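You operate a simulated robot arm through the tools that you are given. There is no shell and no other tool. Be economical: measure what you need, move in short steps, check, and stop when the job is done.

Carry out the task below with a simulated robot arm. There is one attempt and no reset: what you move stays moved.

Task
Plug the microphone into the audio box and record one take at gain 2, then switch the box off.

Only the result counts: the job must be done as asked and must still hold three seconds after the hand-in. Knocking over, shifting, dropping, spilling or breaking anything else fails it.

Robot
A 5-joint arm with a two-finger parallel gripper, fixed in place. Base frame: the origin is at the foot of the arm, x ahead of it, y to its left, z up; the work surface is at about z = 0. Readings come in m, rad, newtons and seconds.
With the tool pointing down near the work surface it reaches from about 0.26 to 0.6 m from the base axis. Its first joint turns from -1.152 to 1.152 rad. The tool tilts only in the upright plane through the base axis and itself; it spins freely about its own axis. Payload 1.57 kg.
The tool frame sits at the grasp point between the pads (the TCP): z along the fingers, y along the line on which they close. The tips reach 0.03 m beyond it. Largest opening 0.08 m; finger width 0.017, thickness 0.012; the body of the gripper, 0.04 by 0.082 m, starts 0.08 m behind the TCP.
Orientation is that of the tool frame in the base frame, as a unit quaternion [x, y, z, w]. With the fingers straight down and closing along the base's y, the tool's x points along the base's -x, its y along +y and its z along -z.

Tools
- The arm moves only by the tool jog_arm. Its argument "series" is a list of rows, each a list of 6 numbers: the shift along the base's x, y, z in units of 100 mm (1.0 is 100 mm), then the turn, a rotation vector about the base's x, y, z in units of 90 degrees (1.0 is 90 degrees). In form: [[x, y, z, wx, wy, wz], ...]. A call has 1 to 12 rows; each row is the pose to reach, as a shift and turn from the pose commanded when the call began. "jaw" is the gripper command, from -1 (fully open) to 1 (shut), values between in proportion, set as the call begins (left out, the last holds). A call with a number of a shift or a turn outside -1 to 1 is refused whole. Each row takes 0.2 s and may step no farther than 0.05 m and 0.15 rad from the row before; otherwise, or with a gripper value out of range, the whole call is refused. Where a pose cannot be reached the arm comes as near as it can. A force on the tool above 40 N (or 10 N above the force at the start of the call, whichever is more), or a blocked arm, ends the call early, and 0.2 s more pass. Each finger travels about 0.153 m/s and halts on what it meets, pressing with about 29 N; the grip force reading is that of the motor and also rises with nothing between the fingers. The clock runs only during rows and for 0.2 s after the last one: add rows that repeat a pose to give the fingers time. The reply holds the time, the measured pose of the TCP, the force on the tool along the base axes, the opening and the grip force, in the units named above and with some noise, with the torque about the TCP (base axes, N m) and any sound that the robot's microphone picked up.
- Cameras (640 x 400 px; columns grow to the right, rows downward): "scene" is fixed at [0.0416, 0.3916, 0.5356]; the picture's right is [-0.74, -0.68, 0.00], its down [-0.30, 0.33, -0.89] and it looks along [0.60, -0.66, -0.45] (base axes); focal length 308 px, centre (320, 200). "wrist" rides on the gripper at [0.072, -0.007, -0.122] in the tool frame; the picture's right is [0.09, 1.00, 0.00], its down [-0.84, 0.08, -0.54] and it looks along [-0.54, 0.05, 0.84] (tool axes); focal length 238 px, centre (320, 200). There is no depth. A picture from a camera that has moved, and an enlarged one, comes with that camera's place and axes in the base frame and with its lens.
- camera(camera): a new picture of that camera. The clock stands still meanwhile.
- enlarge(camera, box): a new picture of the part [left, top, right, bottom] of that camera's present view, enlarged. The clock stands still meanwhile.
- job_done(): hands the job in; it is judged then, once.

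Work in short steps. Places have to be worked out from the pictures, the camera data and where the tool is seen: move nearer, look again, correct. Check each grasp and each placing, and mend what went wrong. You have 120 turns and 68 pictures in all, those below and enlarged ones among them. Open the gripper and draw the arm clear of the work before you hand the job in, unless the task says otherwise; then end with one line.

The tools are called by a JSON object that holds its "api" and its "payload". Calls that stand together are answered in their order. jog_arm: Moves the arm, as the interface text tells. Its arguments: {"type":"object","properties":{"series":{"type":"array","items":{"type":"array","items":{"type":"number"}}},"jaw":{"type":"number"}},"required":["series"]} The other tools are called the same way: camera (camera) takes a picture; enlarge (camera, box) takes an enlarged picture of a part of a camera's view; job_done () hands the job in.

At the start:

```text
clock: 0.0
tcp_pos: [0.3769, -0.0942, 0.3769]
ee_rot: [0.0, 1.0, 0.0, 0.0]
contact_force: [-0.2, -0.1, 0.2]
wrist_torque: [0.01, -0.01, 0.0]
grip_width: 0.0802
grasp_force: 0.0
```

scene: 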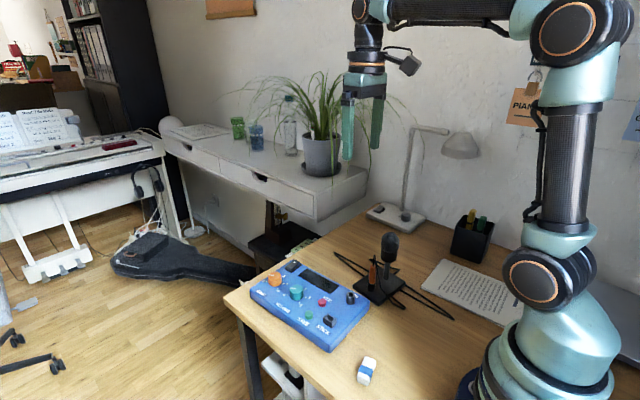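
wrist: 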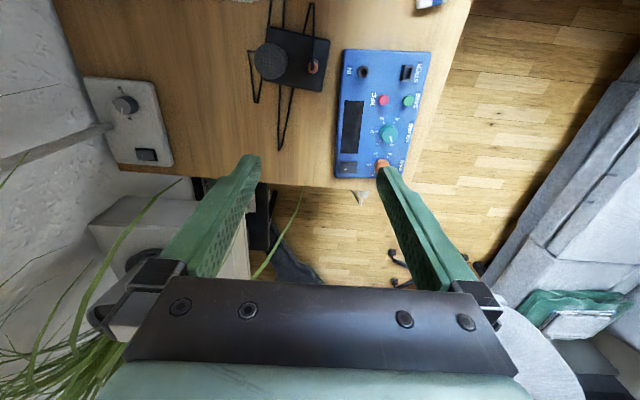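

I'll start by looking closely at the box and the microphone.

{"api": "enlarge", "payload": {"camera": "scene", "box": [230, 220, 470, 370]}}

{"api": "enlarge", "payload": {"camera": "wrist", "box": [220, 0, 476, 200]}}

```text
2.67 times, centred on (350, 295) of scene
camera zoom: at [0.0416, 0.3916, 0.5356], right [-0.74, -0.68, 0.0], down [-0.3, 0.33, -0.89], along [0.6, -0.66, -0.45], focal length 821 px, centre (240, -53)
```

zoom: 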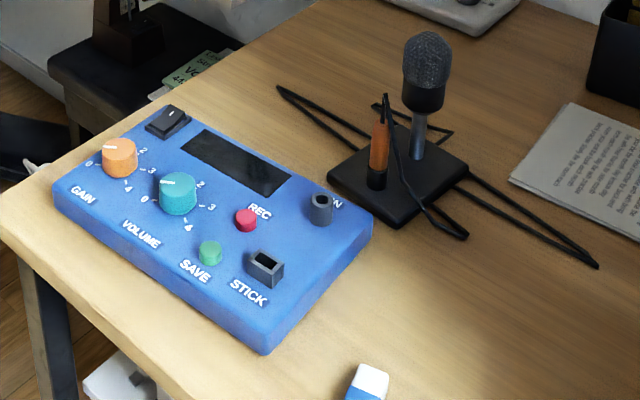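

```text
2.00 times, centred on (348, 100) of wrist
camera zoom: at [0.3063, -0.0999, 0.4965], right [-0.09, 1.0, 0.0], down [0.84, 0.08, 0.54], along [0.54, 0.05, -0.84], focal length 477 px, centre (264, 400)
```

zoom: 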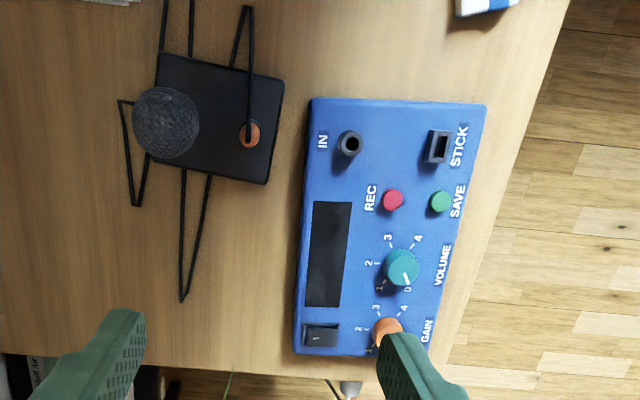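

The box's switch, knobs, REC button and IN jack are visible, and the orange plug is parked on the mic stand at about (0.33, -0.11). I'll move lower and nearer for a better view.

{"api": "jog_arm", "payload": {"series": [[-0.25, 0.2, -0.3, 0, 0, 0], [-0.5, 0.4, -0.6, 0, 0, 0], [-0.75, 0.6, -0.9, 0, 0, 0], [-0.95, 0.7, -1.0, 0, 0, 0]]}}

{"api": "camera", "payload": {"camera": "wrist"}}

```text
clock: 1.0
tcp_pos: [0.2829, -0.0235, 0.2765]
ee_rot: [0.0, 1.0, 0.0, 0.0]
contact_force: [0.1, 1.2, -0.4]
wrist_torque: [-0.03, -0.01, 0.0]
grip_width: 0.0798
grasp_force: 0.1
```

```text
63 pictures are left
camera wrist: at [0.2114, -0.029, 0.3973], right [-0.09, 1.0, 0.0], down [0.84, 0.08, 0.54], along [0.54, 0.05, -0.84], focal length 238 px, centre (320, 200)
```

wrist: 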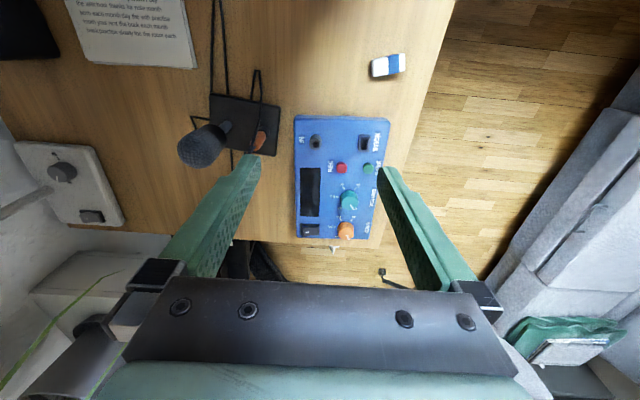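

{"api": "enlarge", "payload": {"camera": "wrist", "box": [270, 100, 414, 260]}}

{"api": "enlarge", "payload": {"camera": "wrist", "box": [165, 60, 325, 180]}}

{"api": "enlarge", "payload": {"camera": "scene", "box": [240, 255, 400, 355]}}

```text
2.50 times, centred on (342, 180) of wrist
camera zoom: at [0.2114, -0.029, 0.3973], right [-0.09, 1.0, 0.0], down [0.84, 0.08, 0.54], along [0.54, 0.05, -0.84], focal length 596 px, centre (265, 250)
```

zoom: 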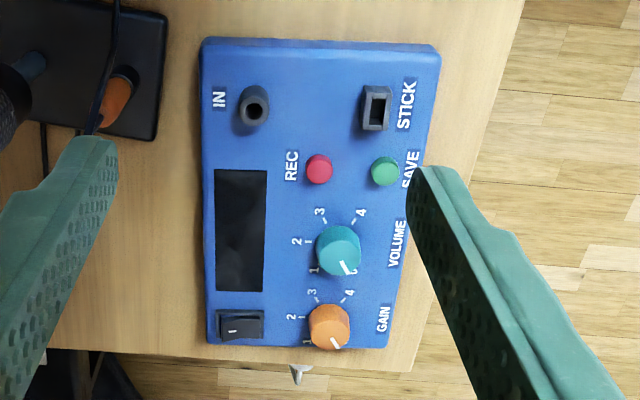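

```text
3.33 times, centred on (245, 120) of wrist
camera zoom: at [0.2114, -0.029, 0.3973], right [-0.09, 1.0, 0.0], down [0.84, 0.08, 0.54], along [0.54, 0.05, -0.84], focal length 794 px, centre (570, 467)
```

zoom: 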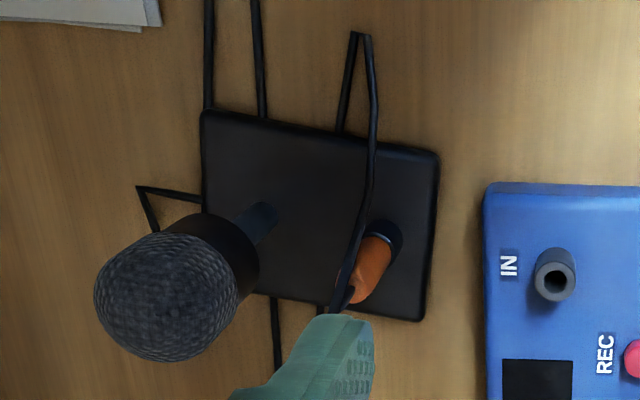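

```text
4.00 times, centred on (320, 305) of scene
camera zoom: at [0.0416, 0.3916, 0.5356], right [-0.74, -0.68, 0.0], down [-0.3, 0.33, -0.89], along [0.6, -0.66, -0.45], focal length 1232 px, centre (320, -220)
```

zoom: 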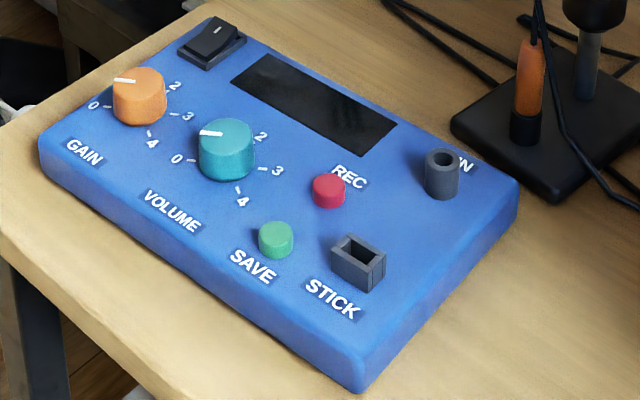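

Estimates: jack top ≈ (0.334, -0.026, 0.05), plug ≈ (0.330, -0.104, 0.04–0.09), REC ≈ (0.371, 0.021), gain ≈ (0.496, 0.046), switch ≈ (0.505, -0.018). The mic top is near z 0.155. I'll go above the plug and spin -90° so the fingers close along x, then look.

{"api": "jog_arm", "payload": {"series": [[0.04, -0.07, -0.05, 0, 0, -0.09], [0.08, -0.14, -0.1, 0, 0, -0.18], [0.13, -0.21, -0.16, 0, 0, -0.27], [0.17, -0.28, -0.22, 0, 0, -0.36], [0.21, -0.35, -0.27, 0, 0, -0.45], [0.25, -0.42, -0.33, 0, 0, -0.54], [0.3, -0.5, -0.39, 0, 0, -0.63], [0.34, -0.58, -0.45, 0, 0, -0.72], [0.38, -0.65, -0.5, 0, 0, -0.81], [0.43, -0.73, -0.55, 0, 0, -0.9], [0.47, -0.805, -0.6, 0, 0, -0.99], [0.47, -0.805, -0.6, 0, 0, -1]]}}

{"api": "camera", "payload": {"camera": "wrist"}}

{"api": "enlarge", "payload": {"camera": "scene", "box": [320, 190, 480, 310]}}

```text
clock: 3.6
tcp_pos: [0.3283, -0.1055, 0.216]
ee_rot: [0.708, 0.707, 0.0, 0.0]
contact_force: [0.2, -0.9, 0.1]
wrist_torque: [0.05, -0.01, 0.01]
grip_width: 0.0801
grasp_force: 0.0
```

```text
59 pictures are left
camera wrist: at [0.3238, -0.0327, 0.3365], right [1.0, 0.09, 0.0], down [0.08, -0.84, 0.54], along [0.05, -0.54, -0.84], focal length 238 px, centre (320, 200)
```

wrist: 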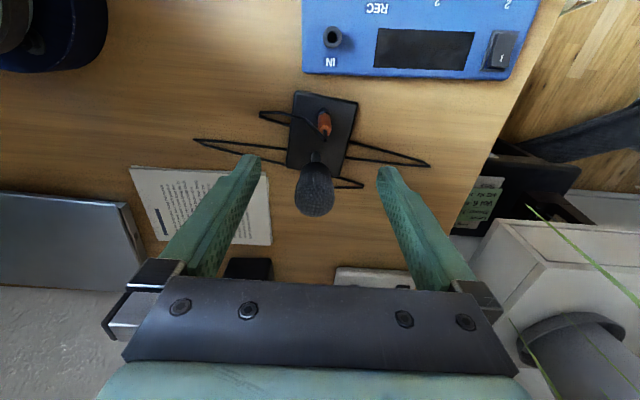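

```text
3.33 times, centred on (400, 250) of scene
camera zoom: at [0.0416, 0.3916, 0.5356], right [-0.74, -0.68, 0.0], down [-0.3, 0.33, -0.89], along [0.6, -0.66, -0.45], focal length 1026 px, centre (53, 33)
```

zoom: 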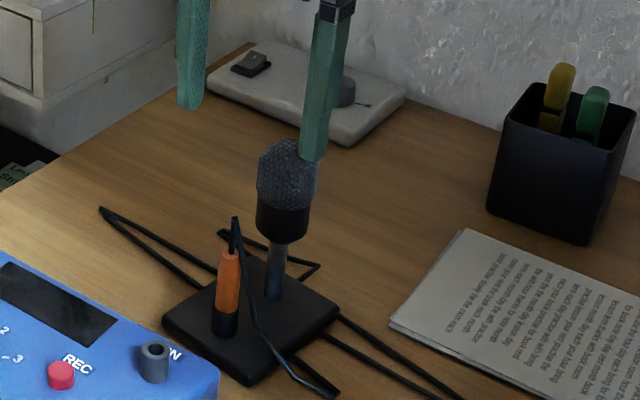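

The plug is visible below; I'll zoom in to locate it and see the cable's direction.

{"api": "enlarge", "payload": {"camera": "wrist", "box": [256, 80, 400, 170]}}

```text
4.44 times, centred on (328, 125) of wrist
camera zoom: at [0.3238, -0.0327, 0.3365], right [1.0, 0.09, 0.0], down [0.08, -0.84, 0.54], along [0.05, -0.54, -0.84], focal length 1059 px, centre (284, 533)
```

zoom: 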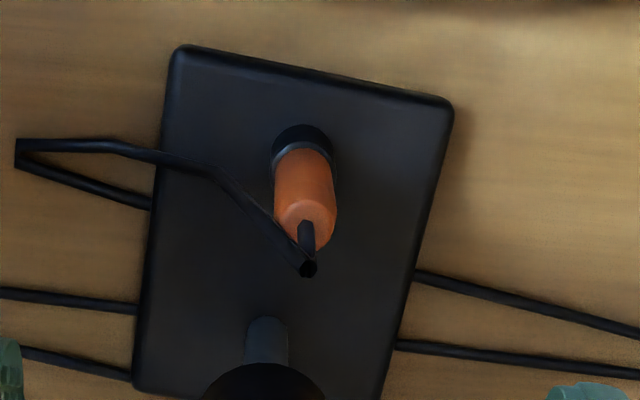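

Cable leaves the plug toward -x, and the mic sits toward -y, so I'll close along the diagonal (spin another -45°) with a 50 mm opening. First down to z≈0.13.

{"api": "jog_arm", "payload": {"series": [[0.02, 0.0, 0, 0, 0, -0.09], [0.05, 0.01, 0, 0, 0, -0.18], [0.05, 0.01, 0, 0, 0, -0.27], [0.05, 0.01, 0, 0, 0, -0.36], [0.05, 0.01, 0, 0, 0, -0.45], [0.05, 0.01, 0, 0, 0, -0.5], [0.05, 0.01, -0.3, 0, 0, -0.5], [0.05, 0.01, -0.6, 0, 0, -0.5], [0.05, 0.01, -0.87, 0, 0, -0.5], [0.05, 0.01, -0.87, 0, 0, -0.5]], "jaw": -0.25}}

{"api": "camera", "payload": {"camera": "wrist"}}

{"api": "enlarge", "payload": {"camera": "scene", "box": [320, 190, 480, 310]}}

```text
clock: 5.8
tcp_pos: [0.3345, -0.1038, 0.1277]
ee_rot: [0.924, 0.383, 0.0, 0.0]
contact_force: [-0.5, -0.4, 0.1]
wrist_torque: [-0.01, 0.0, -0.02]
grip_width: 0.0503
grasp_force: 0.0
```

```text
56 pictures are left
camera wrist: at [0.3821, -0.0472, 0.2487], right [0.77, -0.64, 0.0], down [-0.54, -0.65, 0.54], along [-0.35, -0.42, -0.84], focal length 238 px, centre (320, 200)
```

wrist: 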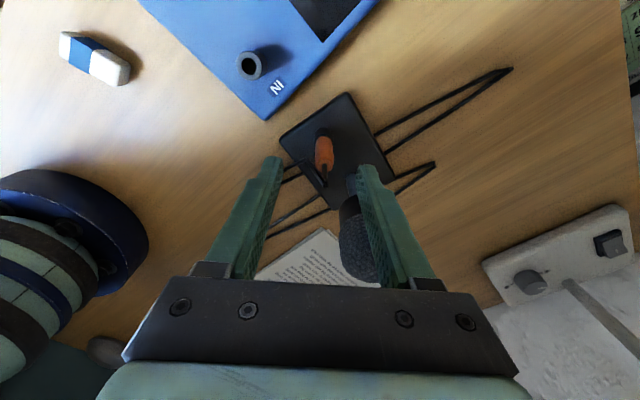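

```text
3.33 times, centred on (400, 250) of scene
camera zoom: at [0.0416, 0.3916, 0.5356], right [-0.74, -0.68, 0.0], down [-0.3, 0.33, -0.89], along [0.6, -0.66, -0.45], focal length 1026 px, centre (53, 33)
```

zoom: 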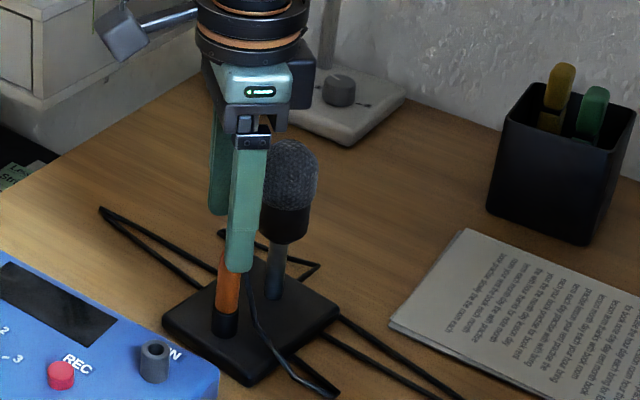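

The plug is centred between the fingers (≈(0.337, -0.105)). Descend to z≈0.08 and check before closing.

{"api": "jog_arm", "payload": {"series": [[0.02, -0.01, -0.15, 0, 0, 0], [0.02, -0.01, -0.3, 0, 0, 0], [0.02, -0.01, -0.42, 0, 0, 0], [0.02, -0.01, -0.5, 0, 0, 0]]}}

{"api": "camera", "payload": {"camera": "wrist"}}

```text
clock: 6.8
tcp_pos: [0.3375, -0.1053, 0.0767]
ee_rot: [0.924, 0.383, 0.0, 0.0]
contact_force: [-1.0, 0.6, 0.7]
wrist_torque: [0.0, -0.04, -0.02]
grip_width: 0.0502
grasp_force: 0.2
```

```text
54 pictures are left
camera wrist: at [0.3837, -0.0486, 0.1983], right [0.77, -0.64, 0.0], down [-0.54, -0.65, 0.54], along [-0.35, -0.42, -0.84], focal length 238 px, centre (320, 200)
```

wrist: 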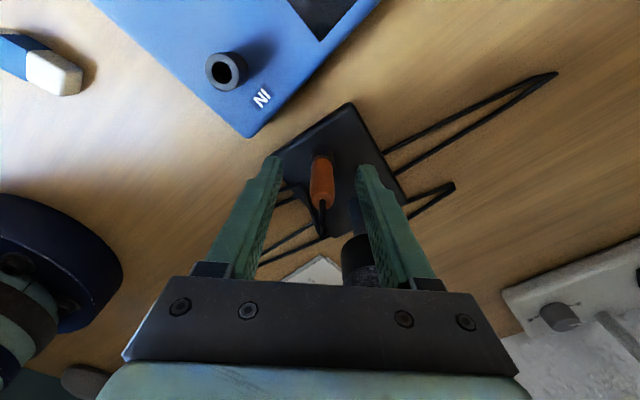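

Plug sits between the pads with the cable clear of both. Closing.

{"api": "jog_arm", "payload": {"series": [[0, 0, 0, 0, 0, 0], [0, 0, 0, 0, 0, 0], [0, 0, 0, 0, 0, 0]], "jaw": 1}}

{"api": "enlarge", "payload": {"camera": "wrist", "box": [240, 120, 400, 280]}}

```text
clock: 7.6
tcp_pos: [0.3375, -0.1057, 0.078]
ee_rot: [0.924, 0.382, 0.0, 0.0]
contact_force: [-0.2, -0.1, 0.2]
wrist_torque: [0.01, -0.02, -0.02]
grip_width: 0.0133
grasp_force: 28.7
```

```text
2.50 times, centred on (320, 200) of wrist
camera zoom: at [0.3837, -0.0485, 0.1984], right [0.77, -0.64, 0.0], down [-0.54, -0.65, 0.54], along [-0.35, -0.42, -0.84], focal length 596 px, centre (320, 200)
```

zoom: 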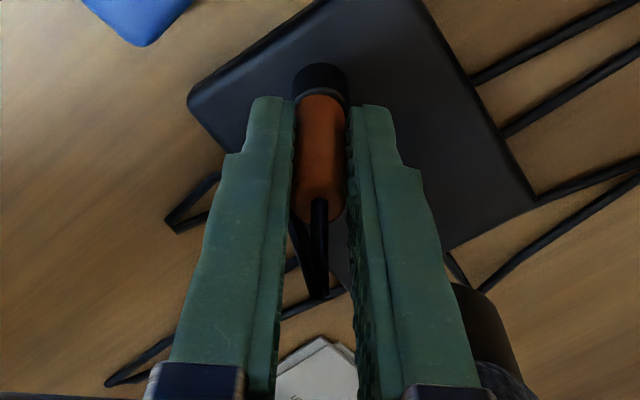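

Gripped at 13 mm. Lift straight up in small steps and check.

{"api": "jog_arm", "payload": {"series": [[0, 0, 0.1, 0, 0, 0], [0, 0, 0.2, 0, 0, 0], [0, 0, 0.3, 0, 0, 0], [0, 0, 0.4, 0, 0, 0], [0, 0, 0.5, 0, 0, 0]]}}

{"api": "camera", "payload": {"camera": "wrist"}}

{"api": "enlarge", "payload": {"camera": "scene", "box": [300, 190, 460, 310]}}

```text
clock: 8.8
tcp_pos: [0.3371, -0.1031, 0.1292]
ee_rot: [0.923, 0.384, 0.0, 0.0]
contact_force: [0.1, 0.5, -0.3]
wrist_torque: [-0.02, -0.02, -0.01]
grip_width: 0.0133
grasp_force: 28.9
```

```text
52 pictures are left
camera wrist: at [0.3835, -0.0477, 0.2497], right [0.77, -0.64, 0.0], down [-0.54, -0.65, 0.54], along [-0.35, -0.42, -0.84], focal length 238 px, centre (320, 200)
```

wrist: 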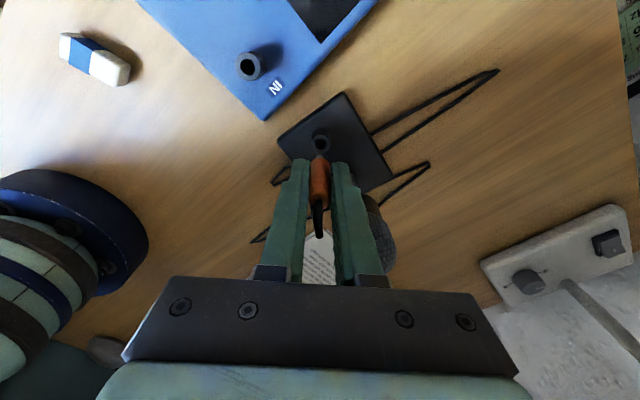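

```text
3.33 times, centred on (380, 250) of scene
camera zoom: at [0.0416, 0.3916, 0.5356], right [-0.74, -0.68, 0.0], down [-0.3, 0.33, -0.89], along [0.6, -0.66, -0.45], focal length 1026 px, centre (120, 33)
```

zoom: 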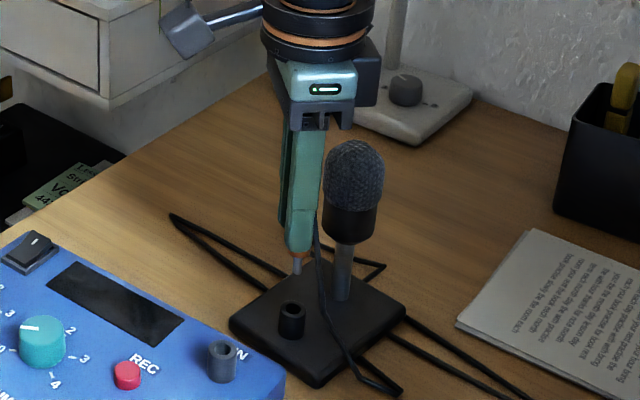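

Plug is out with its metal pin visible. Move it to hover above the jack and compare alignment.

{"api": "jog_arm", "payload": {"series": [[0, 0.15, 0.03, 0, 0, 0], [0, 0.3, 0.03, 0, 0, 0], [0, 0.45, 0.03, 0, 0, 0], [0, 0.6, 0.03, 0, 0, 0], [0, 0.75, 0.03, 0, 0, 0], [0, 0.81, 0.03, 0, 0, 0], [0, 0.81, 0.03, 0, 0, 0]]}}

{"api": "enlarge", "payload": {"camera": "wrist", "box": [256, 100, 384, 220]}}

{"api": "enlarge", "payload": {"camera": "scene", "box": [300, 230, 396, 302]}}

```text
clock: 10.4
tcp_pos: [0.3353, -0.0235, 0.1305]
ee_rot: [0.924, 0.382, 0.0, 0.0]
contact_force: [0.2, -0.3, -0.2]
wrist_torque: [-0.01, -0.01, 0.01]
grip_width: 0.0135
grasp_force: 28.3
```

```text
3.33 times, centred on (320, 160) of wrist
camera zoom: at [0.3829, 0.0337, 0.2516], right [0.77, -0.64, 0.0], down [-0.54, -0.65, 0.54], along [-0.35, -0.42, -0.84], focal length 794 px, centre (320, 333)
```

zoom: 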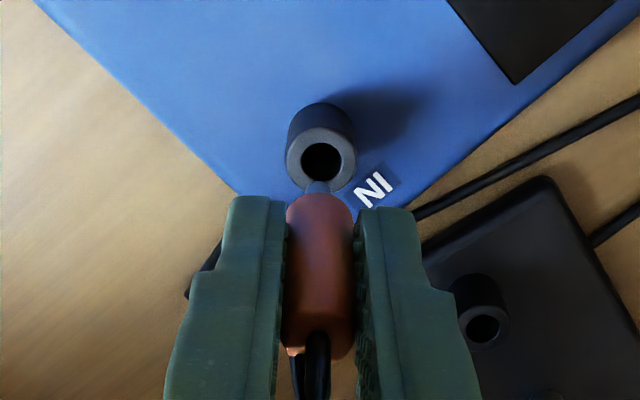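

```text
5.56 times, centred on (348, 266) of scene
camera zoom: at [0.0416, 0.3916, 0.5356], right [-0.74, -0.68, 0.0], down [-0.3, 0.33, -0.89], along [0.6, -0.66, -0.45], focal length 1711 px, centre (164, -167)
```

zoom: 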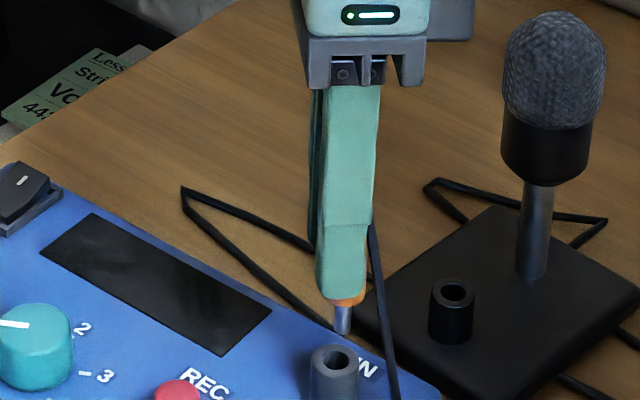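

Pin is close to axis: scene shows it ≈1.8 mm off toward (-x,-y), wrist ≈1 mm lateral. Correct by (+2, +0.5) mm, lower 8 mm, and look closely.

{"api": "jog_arm", "payload": {"series": [[0.02, 0.005, -0.04, 0, 0, 0], [0.02, 0.005, -0.08, 0, 0, 0], [0.02, 0.005, -0.08, 0, 0, 0]]}}

{"api": "enlarge", "payload": {"camera": "wrist", "box": [296, 130, 344, 178]}}

{"api": "enlarge", "payload": {"camera": "scene", "box": [330, 260, 378, 296]}}

```text
clock: 11.2
tcp_pos: [0.3384, -0.0223, 0.1233]
ee_rot: [0.924, 0.382, 0.0, 0.0]
contact_force: [0.0, -0.2, 0.6]
wrist_torque: [0.03, -0.01, -0.01]
grip_width: 0.0132
grasp_force: 29.1
```

```text
8.33 times, centred on (320, 154) of wrist
camera zoom: at [0.3847, 0.0343, 0.2437], right [0.77, -0.64, 0.0], down [-0.54, -0.65, 0.54], along [-0.35, -0.42, -0.84], focal length 1986 px, centre (320, 583)
```

zoom: 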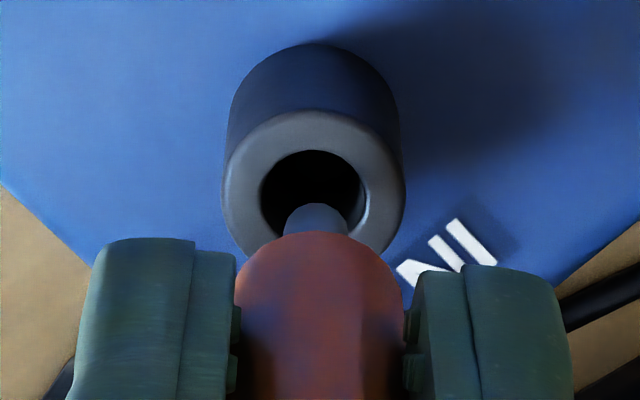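

```text
11.11 times, centred on (354, 278) of scene
camera zoom: at [0.0416, 0.3916, 0.5356], right [-0.74, -0.68, 0.0], down [-0.3, 0.33, -0.89], along [0.6, -0.66, -0.45], focal length 3422 px, centre (-58, -667)
```

zoom: 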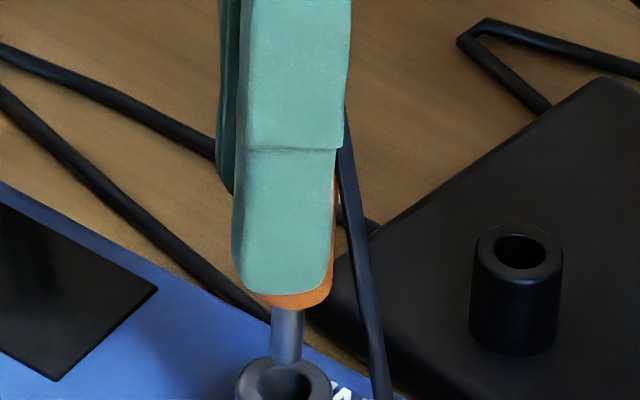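

Both views show the pin on the jack's axis within ~0.5 mm. Descend slowly.

{"api": "jog_arm", "payload": {"series": [[-0.003, 0.003, -0.03, 0, 0, 0], [-0.003, 0.003, -0.06, 0, 0, 0], [-0.003, 0.003, -0.09, 0, 0, 0], [-0.003, 0.003, -0.12, 0, 0, 0], [-0.003, 0.003, -0.15, 0, 0, 0], [-0.003, 0.003, -0.18, 0, 0, 0]]}}

{"api": "enlarge", "payload": {"camera": "scene", "box": [322, 255, 386, 303]}}

```text
clock: 12.6
tcp_pos: [0.3374, -0.0233, 0.1062]
ee_rot: [0.924, 0.383, 0.0, 0.0]
contact_force: [0.3, 0.1, -0.3]
wrist_torque: [0.0, 0.0, -0.03]
grip_width: 0.0136
grasp_force: 28.7
```

```text
8.33 times, centred on (354, 279) of scene
camera zoom: at [0.0416, 0.3916, 0.5356], right [-0.74, -0.68, 0.0], down [-0.3, 0.33, -0.89], along [0.6, -0.66, -0.45], focal length 2566 px, centre (37, -458)
```

zoom: 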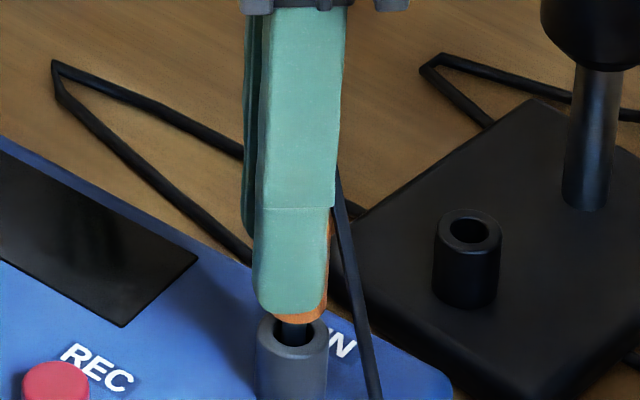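

The pin is entering the jack without contact force. Continue down until it seats.

{"api": "jog_arm", "payload": {"series": [[0, 0, -0.03, 0, 0, 0], [0, 0, -0.06, 0, 0, 0], [0, 0, -0.09, 0, 0, 0], [0, 0, -0.12, 0, 0, 0], [0, 0, -0.14, 0, 0, 0], [0, 0, -0.16, 0, 0, 0]]}}

{"api": "enlarge", "payload": {"camera": "scene", "box": [322, 255, 386, 303]}}

```text
clock: 14.0
tcp_pos: [0.3398, -0.0224, 0.0918]
ee_rot: [0.924, 0.382, 0.002, 0.001]
contact_force: [-0.5, -0.4, 25.7]
wrist_torque: [-0.09, 0.17, 0.0]
grip_width: 0.0138
grasp_force: 28.9
```

```text
8.33 times, centred on (354, 279) of scene
camera zoom: at [0.0415, 0.3916, 0.5357], right [-0.74, -0.68, 0.0], down [-0.3, 0.33, -0.89], along [0.6, -0.66, -0.45], focal length 2566 px, centre (37, -458)
```

zoom: 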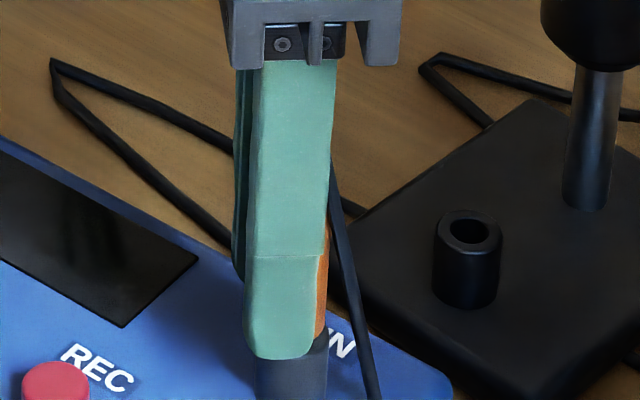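

25 N upward at z≈0.092 — it has bottomed out as expected. Open (to ~50 mm) and retreat up.

{"api": "jog_arm", "payload": {"series": [[0, 0, -0.12, 0, 0, 0], [0, 0, -0.12, 0, 0, 0], [0, 0, -0.12, 0, 0, 0]], "jaw": -0.25}}

{"api": "jog_arm", "payload": {"series": [[0, 0, 0.2, 0, 0, 0], [0, 0, 0.5, 0, 0, 0], [0, 0, 0.8, 0, 0, 0], [0, 0, 1.0, 0, 0, 0]]}}

{"api": "camera", "payload": {"camera": "wrist"}}

{"api": "enlarge", "payload": {"camera": "scene", "box": [240, 220, 416, 352]}}

```text
clock: 14.8
tcp_pos: [0.3383, -0.0221, 0.077]
ee_rot: [0.924, 0.383, 0.0, 0.0]
contact_force: [0.1, -0.6, -1.0]
wrist_torque: [0.01, -0.01, 0.0]
grip_width: 0.0499
grasp_force: 0.0
```

```text
clock: 15.8
tcp_pos: [0.3376, -0.0222, 0.1778]
ee_rot: [0.924, 0.383, 0.0, -0.001]
contact_force: [0.5, 1.1, 0.3]
wrist_torque: [0.02, 0.01, -0.01]
grip_width: 0.0501
grasp_force: 0.1
```

```text
44 pictures are left
camera wrist: at [0.385, 0.0348, 0.2981], right [0.77, -0.64, 0.0], down [-0.54, -0.65, 0.54], along [-0.35, -0.42, -0.84], focal length 238 px, centre (320, 200)
```

wrist: 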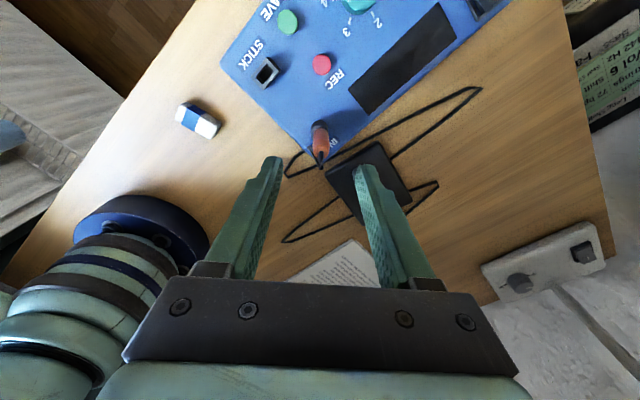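

```text
3.03 times, centred on (328, 286) of scene
camera zoom: at [0.0416, 0.3916, 0.5356], right [-0.74, -0.68, 0.0], down [-0.3, 0.33, -0.89], along [0.6, -0.66, -0.45], focal length 933 px, centre (296, -61)
```

zoom: 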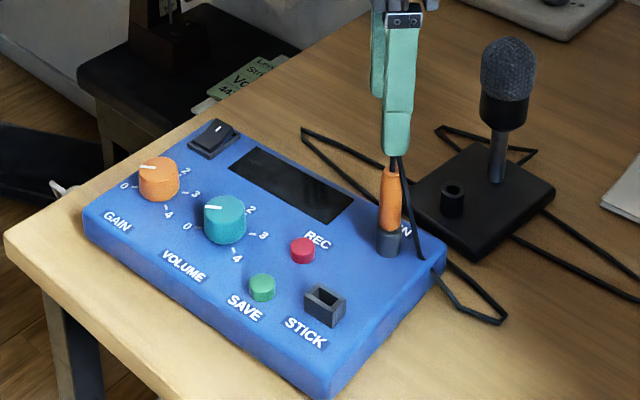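

Plug is seated in IN. Next, rotate the tool back to neutral and move over the switch/gain end for a close look.

{"api": "jog_arm", "payload": {"series": [[0.05, 0.03, 0.05, 0, 0, 0.09], [0.1, 0.06, 0.05, 0, 0, 0.18], [0.15, 0.09, 0.05, 0, 0, 0.27], [0.2, 0.12, 0.05, 0, 0, 0.36], [0.25, 0.15, 0.05, 0, 0, 0.45], [0.3, 0.18, 0.05, 0, 0, 0.54], [0.35, 0.21, 0.05, 0, 0, 0.63], [0.4, 0.24, 0.05, 0, 0, 0.72], [0.45, 0.27, 0.05, 0, 0, 0.81], [0.5, 0.3, 0.05, 0, 0, 0.9], [0.55, 0.33, 0.05, 0, 0, 0.95], [0.6, 0.35, 0.05, 0, 0, 1.0]]}}

{"api": "jog_arm", "payload": {"series": [[0.05, 0.0, 0, 0, 0, 0.09], [0.1, 0.0, 0, 0, 0, 0.18], [0.15, 0.0, 0, 0, 0, 0.27], [0.2, 0.0, 0, 0, 0, 0.36], [0.25, 0.0, 0, 0, 0, 0.45], [0.25, 0, 0, 0, 0, 0.5]]}}

{"api": "camera", "payload": {"camera": "wrist"}}

```text
clock: 18.4
tcp_pos: [0.3985, 0.0116, 0.1828]
ee_rot: [0.381, 0.925, 0.0, 0.0]
contact_force: [-0.1, -0.7, 0.2]
wrist_torque: [0.03, 0.01, 0.0]
grip_width: 0.0501
grasp_force: 0.1
```

```text
clock: 19.8
tcp_pos: [0.424, 0.0124, 0.183]
ee_rot: [-0.002, 1.0, 0.0, 0.0]
contact_force: [0.0, -0.6, 0.0]
wrist_torque: [-0.01, 0.02, -0.02]
grip_width: 0.0498
grasp_force: 0.0
```

```text
42 pictures are left
camera wrist: at [0.3521, 0.006, 0.3036], right [-0.1, 1.0, 0.0], down [0.84, 0.08, 0.54], along [0.54, 0.05, -0.84], focal length 238 px, centre (320, 200)
```

wrist: 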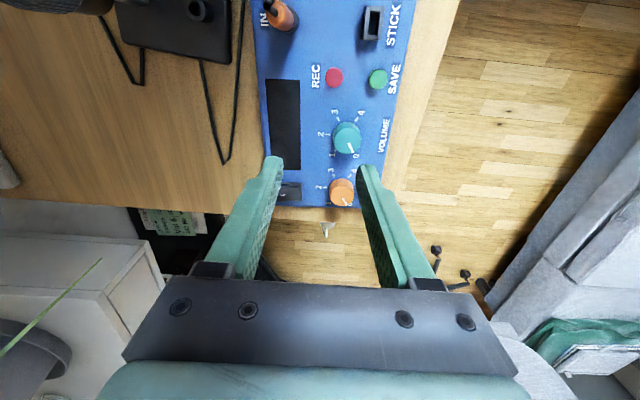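

{"api": "enlarge", "payload": {"camera": "wrist", "box": [272, 160, 368, 220]}}

{"api": "enlarge", "payload": {"camera": "scene", "box": [256, 250, 320, 298]}}

```text
6.67 times, centred on (320, 190) of wrist
camera zoom: at [0.3521, 0.006, 0.3036], right [-0.1, 1.0, 0.0], down [0.84, 0.08, 0.54], along [0.54, 0.05, -0.84], focal length 1589 px, centre (320, 267)
```

zoom: 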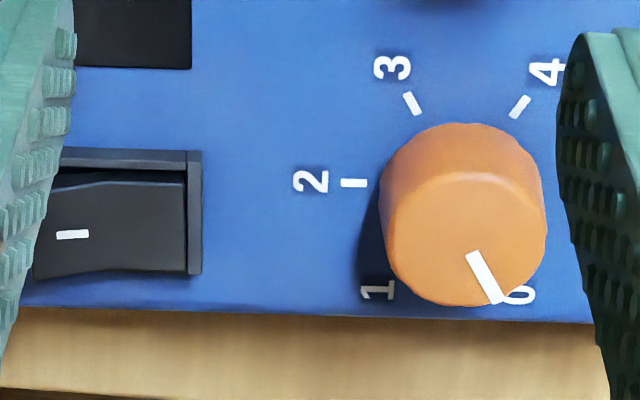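

```text
8.33 times, centred on (288, 274) of scene
camera zoom: at [0.0416, 0.3916, 0.5356], right [-0.74, -0.68, 0.0], down [-0.3, 0.33, -0.89], along [0.6, -0.66, -0.45], focal length 2566 px, centre (587, -417)
```

zoom: 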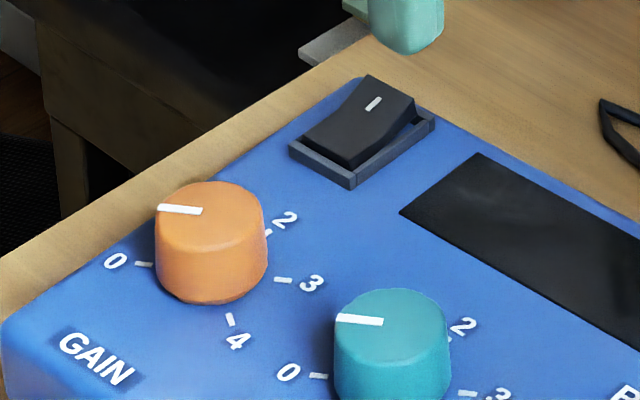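

The rocker's "I" end (-y) is raised, so the box is off. Gain knob is at ≈(0.5025, 0.0455), box top z≈0.034, knob pointing at 0. I'll set the gain first: move above the knob.

{"api": "jog_arm", "payload": {"series": [[0.2, 0.08, -0.15, 0, 0, 0], [0.4, 0.16, -0.3, 0, 0, 0], [0.6, 0.25, -0.45, 0, 0, 0], [0.785, 0.33, -0.65, 0, 0, 0], [0.785, 0.33, -0.75, 0, 0, 0], [0.785, 0.33, -0.75, 0, 0, 0]]}}

{"api": "enlarge", "payload": {"camera": "wrist", "box": [240, 120, 400, 220]}}

```text
clock: 21.2
tcp_pos: [0.5025, 0.0457, 0.108]
ee_rot: [-0.001, 1.0, 0.001, 0.0]
contact_force: [-0.7, -0.7, 0.1]
wrist_torque: [-0.01, -0.04, -0.01]
grip_width: 0.05
grasp_force: 0.1
```

```text
4.00 times, centred on (320, 170) of wrist
camera zoom: at [0.4313, 0.0392, 0.2277], right [-0.09, 1.0, 0.0], down [0.84, 0.08, 0.54], along [0.54, 0.05, -0.84], focal length 953 px, centre (320, 320)
```

zoom: 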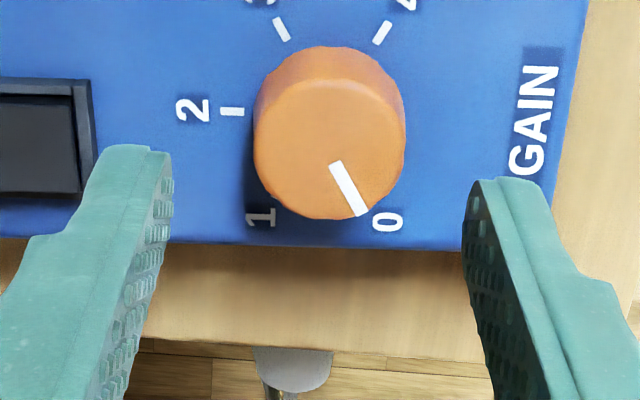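

Knob well centred (shift +2 mm in y). Descend to z≈0.07 and close on the knob.

{"api": "jog_arm", "payload": {"series": [[0, 0.02, -0.15, 0, 0, 0], [0, 0.02, -0.3, 0, 0, 0], [0, 0.02, -0.38, 0, 0, 0], [0, 0.02, -0.38, 0, 0, 0]]}}

{"api": "jog_arm", "payload": {"series": [[0, 0, 0, 0, 0, 0], [0, 0, 0, 0, 0, 0], [0, 0, 0, 0, 0, 0]], "jaw": 1}}

{"api": "enlarge", "payload": {"camera": "wrist", "box": [240, 120, 400, 220]}}

```text
clock: 22.2
tcp_pos: [0.5007, 0.0474, 0.0695]
ee_rot: [0.0, 1.0, 0.0, 0.0]
contact_force: [-0.3, 0.3, -0.2]
wrist_torque: [0.0, -0.02, 0.02]
grip_width: 0.0498
grasp_force: 0.1
```

```text
clock: 23.0
tcp_pos: [0.5003, 0.0465, 0.0698]
ee_rot: [-0.001, 1.0, 0.0, 0.0]
contact_force: [1.7, -4.1, 0.3]
wrist_torque: [-0.12, -0.04, -0.05]
grip_width: 0.0306
grasp_force: 29.0
```

```text
4.00 times, centred on (320, 170) of wrist
camera zoom: at [0.4304, 0.0415, 0.1905], right [-0.09, 1.0, 0.0], down [0.84, 0.08, 0.54], along [0.54, 0.05, -0.84], focal length 953 px, centre (320, 320)
```

zoom: 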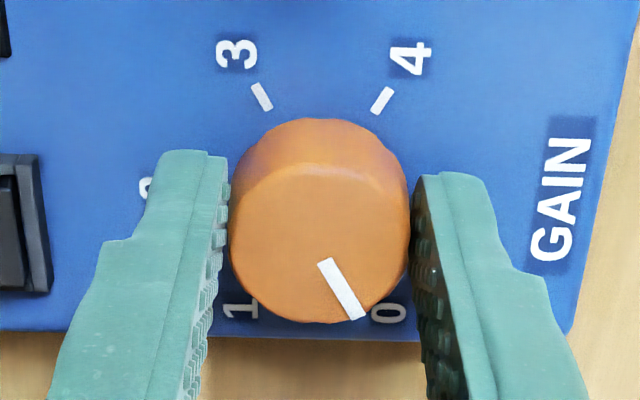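

Gripped at 30.6 mm, with a -4 N side force, so I shift 1 mm in -y while turning -60° (clockwise from above) and then look.

{"api": "jog_arm", "payload": {"series": [[0, -0.01, 0, 0, 0, -0.08], [0, -0.01, 0, 0, 0, -0.16], [0, -0.01, 0, 0, 0, -0.24], [0, -0.01, 0, 0, 0, -0.32], [0, -0.01, 0, 0, 0, -0.4], [0, -0.01, 0, 0, 0, -0.48], [0, -0.01, 0, 0, 0, -0.56], [0, -0.01, 0, 0, 0, -0.64], [0, -0.01, 0, 0, 0, -0.667]]}}

{"api": "enlarge", "payload": {"camera": "wrist", "box": [240, 120, 400, 220]}}

```text
clock: 25.0
tcp_pos: [0.5015, 0.0458, 0.0697]
ee_rot: [0.502, 0.865, 0.001, 0.0]
contact_force: [4.7, 0.0, 0.0]
wrist_torque: [-0.01, -0.18, -0.04]
grip_width: 0.0311
grasp_force: 28.9
```

```text
4.00 times, centred on (320, 170) of wrist
camera zoom: at [0.4612, 0.106, 0.1909], right [0.82, 0.58, 0.0], down [0.48, -0.69, 0.54], along [0.31, -0.44, -0.84], focal length 953 px, centre (320, 320)
```

zoom: 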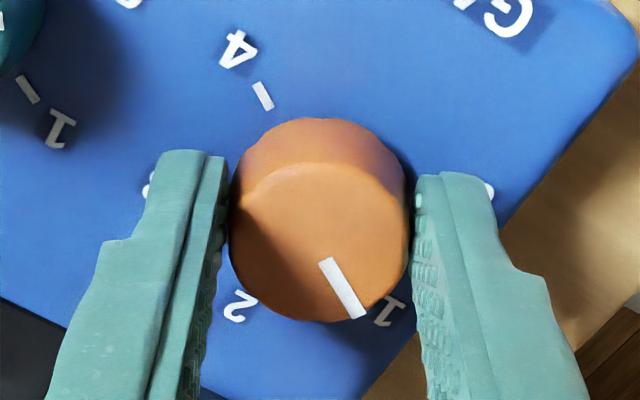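

The knob turned to 1 exactly. Another -60°, with a 1 mm +x shift to relieve the side force.

{"api": "jog_arm", "payload": {"series": [[0.01, 0, 0, 0, 0, -0.08], [0.01, 0, 0, 0, 0, -0.16], [0.01, 0, 0, 0, 0, -0.24], [0.01, 0, 0, 0, 0, -0.32], [0.01, 0, 0, 0, 0, -0.4], [0.01, 0, 0, 0, 0, -0.48], [0.01, 0, 0, 0, 0, -0.56], [0.01, 0, 0, 0, 0, -0.64], [0.01, 0, 0, 0, 0, -0.667]]}}

{"api": "enlarge", "payload": {"camera": "wrist", "box": [240, 120, 400, 220]}}

```text
clock: 27.0
tcp_pos: [0.5026, 0.0462, 0.0715]
ee_rot: [0.866, 0.5, 0.0, 0.001]
contact_force: [9.5, 1.7, 0.0]
wrist_torque: [0.19, -0.37, 0.01]
grip_width: 0.0309
grasp_force: 29.2
```

```text
4.00 times, centred on (320, 170) of wrist
camera zoom: at [0.534, 0.1129, 0.1911], right [0.91, -0.42, 0.0], down [-0.35, -0.76, 0.54], along [-0.23, -0.49, -0.84], focal length 953 px, centre (320, 320)
```

zoom: 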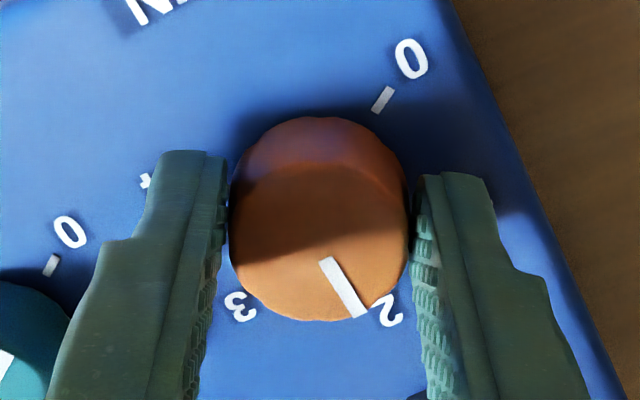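

The pointer is at 2. Open and lift, then verify.

{"api": "jog_arm", "payload": {"series": [[0, 0, 0, 0, 0, 0], [0, 0, 0, 0, 0, 0], [0, 0, 0.2, 0, 0, 0], [0, 0, 0.5, 0, 0, 0], [0, 0, 0.8, 0, 0, 0]], "jaw": -0.25}}

{"api": "enlarge", "payload": {"camera": "wrist", "box": [240, 80, 400, 200]}}

{"api": "enlarge", "payload": {"camera": "scene", "box": [240, 250, 384, 350]}}

```text
clock: 28.2
tcp_pos: [0.5027, 0.0452, 0.1521]
ee_rot: [0.866, 0.5, 0.0, 0.0]
contact_force: [-0.4, -0.1, 0.8]
wrist_torque: [-0.02, -0.02, -0.03]
grip_width: 0.05
grasp_force: 0.1
```

```text
3.33 times, centred on (320, 140) of wrist
camera zoom: at [0.5338, 0.1123, 0.2722], right [0.91, -0.42, 0.0], down [-0.35, -0.76, 0.54], along [-0.23, -0.49, -0.84], focal length 794 px, centre (320, 400)
```

zoom: 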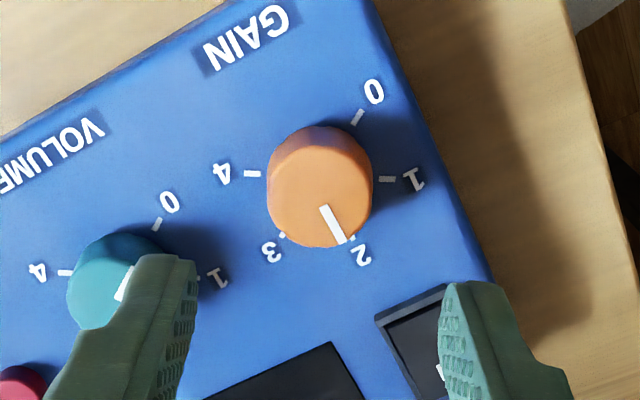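

```text
4.00 times, centred on (312, 300) of scene
camera zoom: at [0.0416, 0.3916, 0.5356], right [-0.74, -0.68, 0.0], down [-0.3, 0.33, -0.89], along [0.6, -0.66, -0.45], focal length 1232 px, centre (352, -200)
```

zoom: 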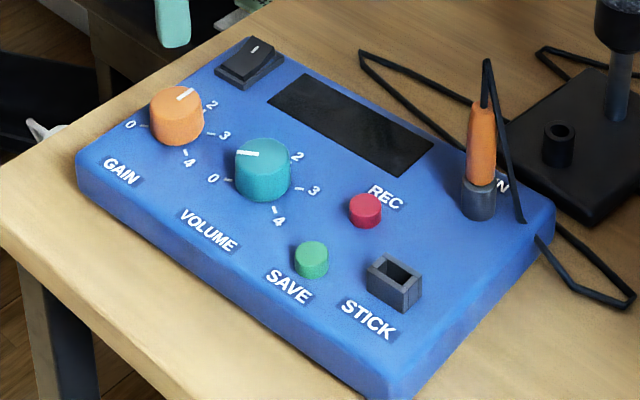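

Gain is at 2 and the plug is in. Now close the fingers, turn +30°, and hover over the "I" end of the switch.

{"api": "jog_arm", "payload": {"series": [[0.02, -0.15, 0, 0, 0, 0.08], [0.04, -0.3, 0, 0, 0, 0.16], [0.06, -0.45, -0.1, 0, 0, 0.24], [0.08, -0.6, -0.2, 0, 0, 0.32], [0.08, -0.78, -0.4, 0, 0, 0.333], [0.08, -0.78, -0.5, 0, 0, 0.333], [0.08, -0.78, -0.5, 0, 0, 0.333]], "jaw": 1}}

{"api": "enlarge", "payload": {"camera": "wrist", "box": [240, 100, 400, 220]}}

{"api": "enlarge", "payload": {"camera": "scene", "box": [250, 225, 346, 297]}}

```text
clock: 29.8
tcp_pos: [0.5115, -0.0332, 0.0996]
ee_rot: [0.708, 0.707, 0.0, 0.0]
contact_force: [0.2, 1.2, 0.8]
wrist_torque: [0.04, 0.01, -0.03]
grip_width: 0.0
grasp_force: 21.1
```

```text
3.33 times, centred on (320, 160) of wrist
camera zoom: at [0.5053, 0.0404, 0.221], right [1.0, 0.09, 0.0], down [0.08, -0.84, 0.54], along [0.05, -0.54, -0.84], focal length 794 px, centre (320, 333)
```

zoom: 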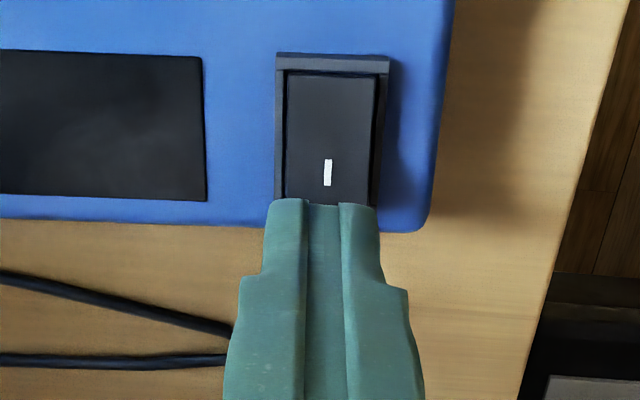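

```text
5.56 times, centred on (298, 261) of scene
camera zoom: at [0.0416, 0.3916, 0.5356], right [-0.74, -0.68, 0.0], down [-0.3, 0.33, -0.89], along [0.6, -0.66, -0.45], focal length 1711 px, centre (442, -139)
```

zoom: 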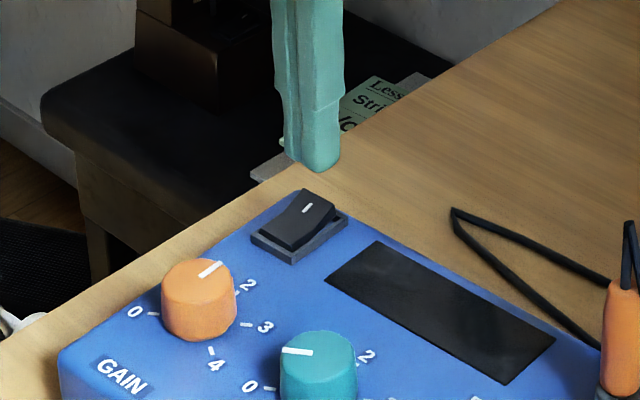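

Tips hover just beyond the "I" end; shift +3 mm y, +1.5 mm x, and press down gently.

{"api": "jog_arm", "payload": {"series": [[0.015, 0.03, -0.1, 0, 0, 0], [0.015, 0.03, -0.15, 0, 0, 0], [0.015, 0.03, -0.18, 0, 0, 0], [0.015, 0.03, -0.21, 0, 0, 0], [0.015, 0.03, -0.24, 0, 0, 0], [0.015, 0.03, -0.26, 0, 0, 0]]}}

{"api": "enlarge", "payload": {"camera": "scene", "box": [250, 225, 346, 297]}}

```text
clock: 31.2
tcp_pos: [0.5123, -0.0294, 0.0741]
ee_rot: [0.707, 0.707, -0.001, 0.001]
contact_force: [-1.2, 0.1, 1.5]
wrist_torque: [0.0, 0.02, 0.01]
grip_width: 0.0
grasp_force: 20.8
heard: click
```

```text
5.56 times, centred on (298, 261) of scene
camera zoom: at [0.0416, 0.3916, 0.5357], right [-0.74, -0.68, 0.0], down [-0.3, 0.33, -0.89], along [0.6, -0.66, -0.45], focal length 1711 px, centre (442, -139)
```

zoom: 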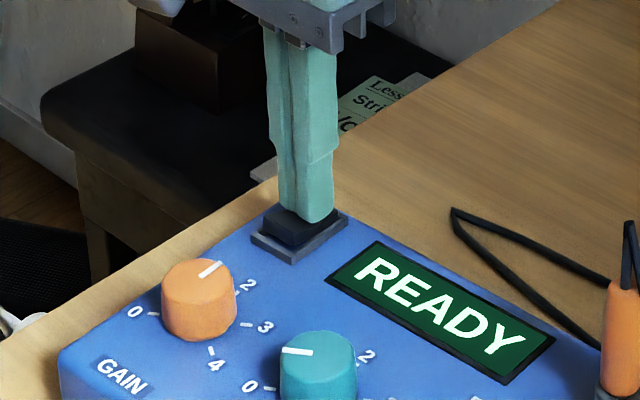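

Click and READY on the display. Lift and move over REC at ≈(0.371, 0.021).

{"api": "jog_arm", "payload": {"series": [[0, 0, 0.2, 0, 0, 0], [0, 0, 0.5, 0, 0, 0], [-0.35, 0.12, 0.5, 0, 0, 0], [-0.7, 0.25, 0.5, 0, 0, 0], [-1.0, 0.4, 0.5, 0, 0, 0]]}}

{"api": "jog_arm", "payload": {"series": [[-0.2, 0.05, 0, 0, 0, 0], [-0.41, 0.1, -0.1, 0, 0, 0], [-0.41, 0.1, -0.2, 0, 0, 0], [-0.41, 0.1, -0.2, 0, 0, 0]]}}

{"api": "enlarge", "payload": {"camera": "wrist", "box": [240, 100, 400, 220]}}

{"api": "enlarge", "payload": {"camera": "scene", "box": [280, 240, 376, 312]}}

```text
clock: 32.4
tcp_pos: [0.4132, 0.0113, 0.1237]
ee_rot: [0.708, 0.706, 0.0, 0.0]
contact_force: [-1.0, 0.1, -0.1]
wrist_torque: [-0.02, -0.02, -0.01]
grip_width: 0.0
grasp_force: 21.0
```

```text
clock: 33.4
tcp_pos: [0.3713, 0.0201, 0.1047]
ee_rot: [0.707, 0.707, 0.0, 0.0]
contact_force: [-0.3, 0.0, -0.3]
wrist_torque: [0.0, 0.02, 0.0]
grip_width: 0.0
grasp_force: 21.3
```

```text
3.33 times, centred on (320, 160) of wrist
camera zoom: at [0.3657, 0.0939, 0.2248], right [1.0, 0.09, 0.0], down [0.08, -0.84, 0.54], along [0.05, -0.54, -0.84], focal length 794 px, centre (320, 333)
```

zoom: 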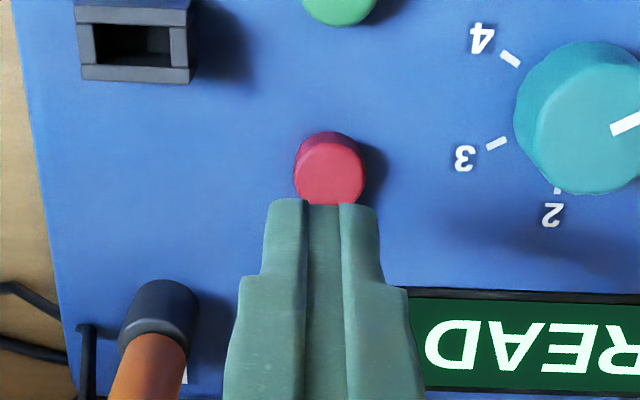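

```text
5.56 times, centred on (328, 276) of scene
camera zoom: at [0.0416, 0.3916, 0.5356], right [-0.74, -0.68, 0.0], down [-0.3, 0.33, -0.89], along [0.6, -0.66, -0.45], focal length 1711 px, centre (276, -222)
```

zoom: 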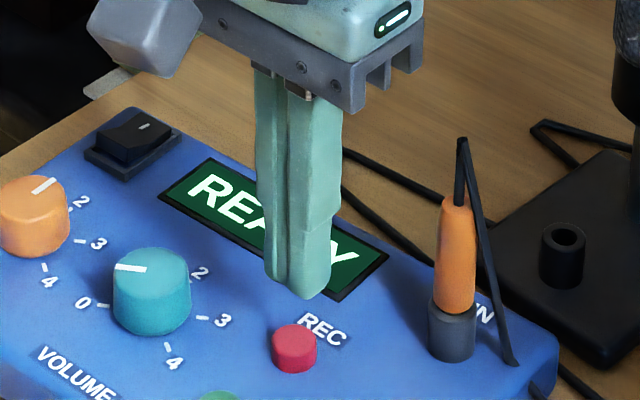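

REC is at ≈(0.3745, 0.0225). Descend and press.

{"api": "jog_arm", "payload": {"series": [[0.03, 0.02, -0.1, 0, 0, 0], [0.03, 0.02, -0.2, 0, 0, 0], [0.03, 0.02, -0.26, 0, 0, 0], [0.03, 0.02, -0.29, 0, 0, 0], [0.03, 0.02, -0.31, 0, 0, 0]]}}

{"api": "enlarge", "payload": {"camera": "scene", "box": [280, 240, 376, 312]}}

```text
clock: 34.6
tcp_pos: [0.3749, 0.0233, 0.0726]
ee_rot: [0.707, 0.707, 0.0, 0.0]
contact_force: [-0.8, 0.9, 0.2]
wrist_torque: [-0.03, -0.03, 0.0]
grip_width: 0.0
grasp_force: 21.0
```

```text
5.56 times, centred on (328, 276) of scene
camera zoom: at [0.0416, 0.3916, 0.5356], right [-0.74, -0.68, 0.0], down [-0.3, 0.33, -0.89], along [0.6, -0.66, -0.45], focal length 1711 px, centre (276, -222)
```

zoom: 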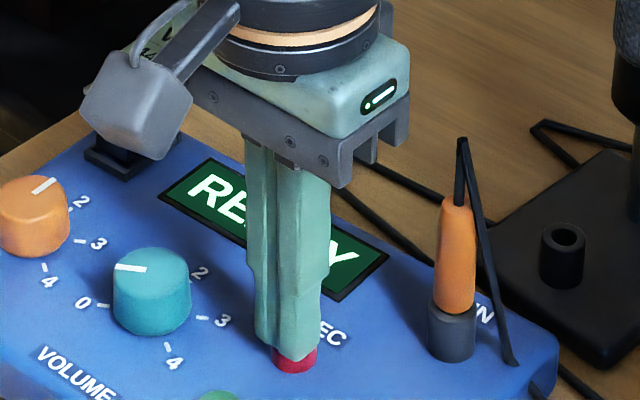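

Touching but not pressed yet; go down a few mm more in 1.5 mm steps, then come straight back up.

{"api": "jog_arm", "payload": {"series": [[0, 0, -0.015, 0, 0, 0], [0, 0, -0.03, 0, 0, 0], [0, 0, -0.045, 0, 0, 0]]}}

```text
clock: 35.4
tcp_pos: [0.3747, 0.0225, 0.0691]
ee_rot: [0.707, 0.707, 0.001, 0.001]
contact_force: [-1.6, 0.4, 7.6]
wrist_torque: [0.02, 0.07, 0.07]
grip_width: 0.0001
grasp_force: 21.3
heard: click
```

Click heard. Lift and read the display.

{"api": "jog_arm", "payload": {"series": [[0, 0, 0.1, 0, 0, 0], [0, 0, 0.35, 0, 0, 0]]}}

{"api": "enlarge", "payload": {"camera": "scene", "box": [280, 240, 376, 312]}}

```text
clock: 36.0
tcp_pos: [0.3739, 0.0237, 0.1046]
ee_rot: [0.707, 0.707, 0.0, 0.0]
contact_force: [-0.6, -0.1, 0.7]
wrist_torque: [-0.01, 0.0, 0.03]
grip_width: 0.0
grasp_force: 21.7
```

```text
5.56 times, centred on (328, 276) of scene
camera zoom: at [0.0416, 0.3916, 0.5356], right [-0.74, -0.68, 0.0], down [-0.3, 0.33, -0.89], along [0.6, -0.66, -0.45], focal length 1711 px, centre (276, -222)
```

zoom: 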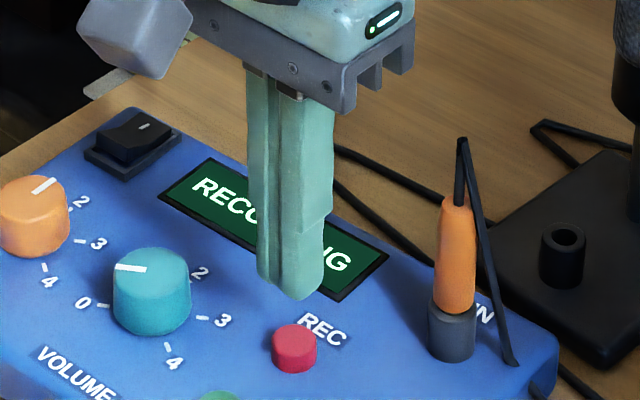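

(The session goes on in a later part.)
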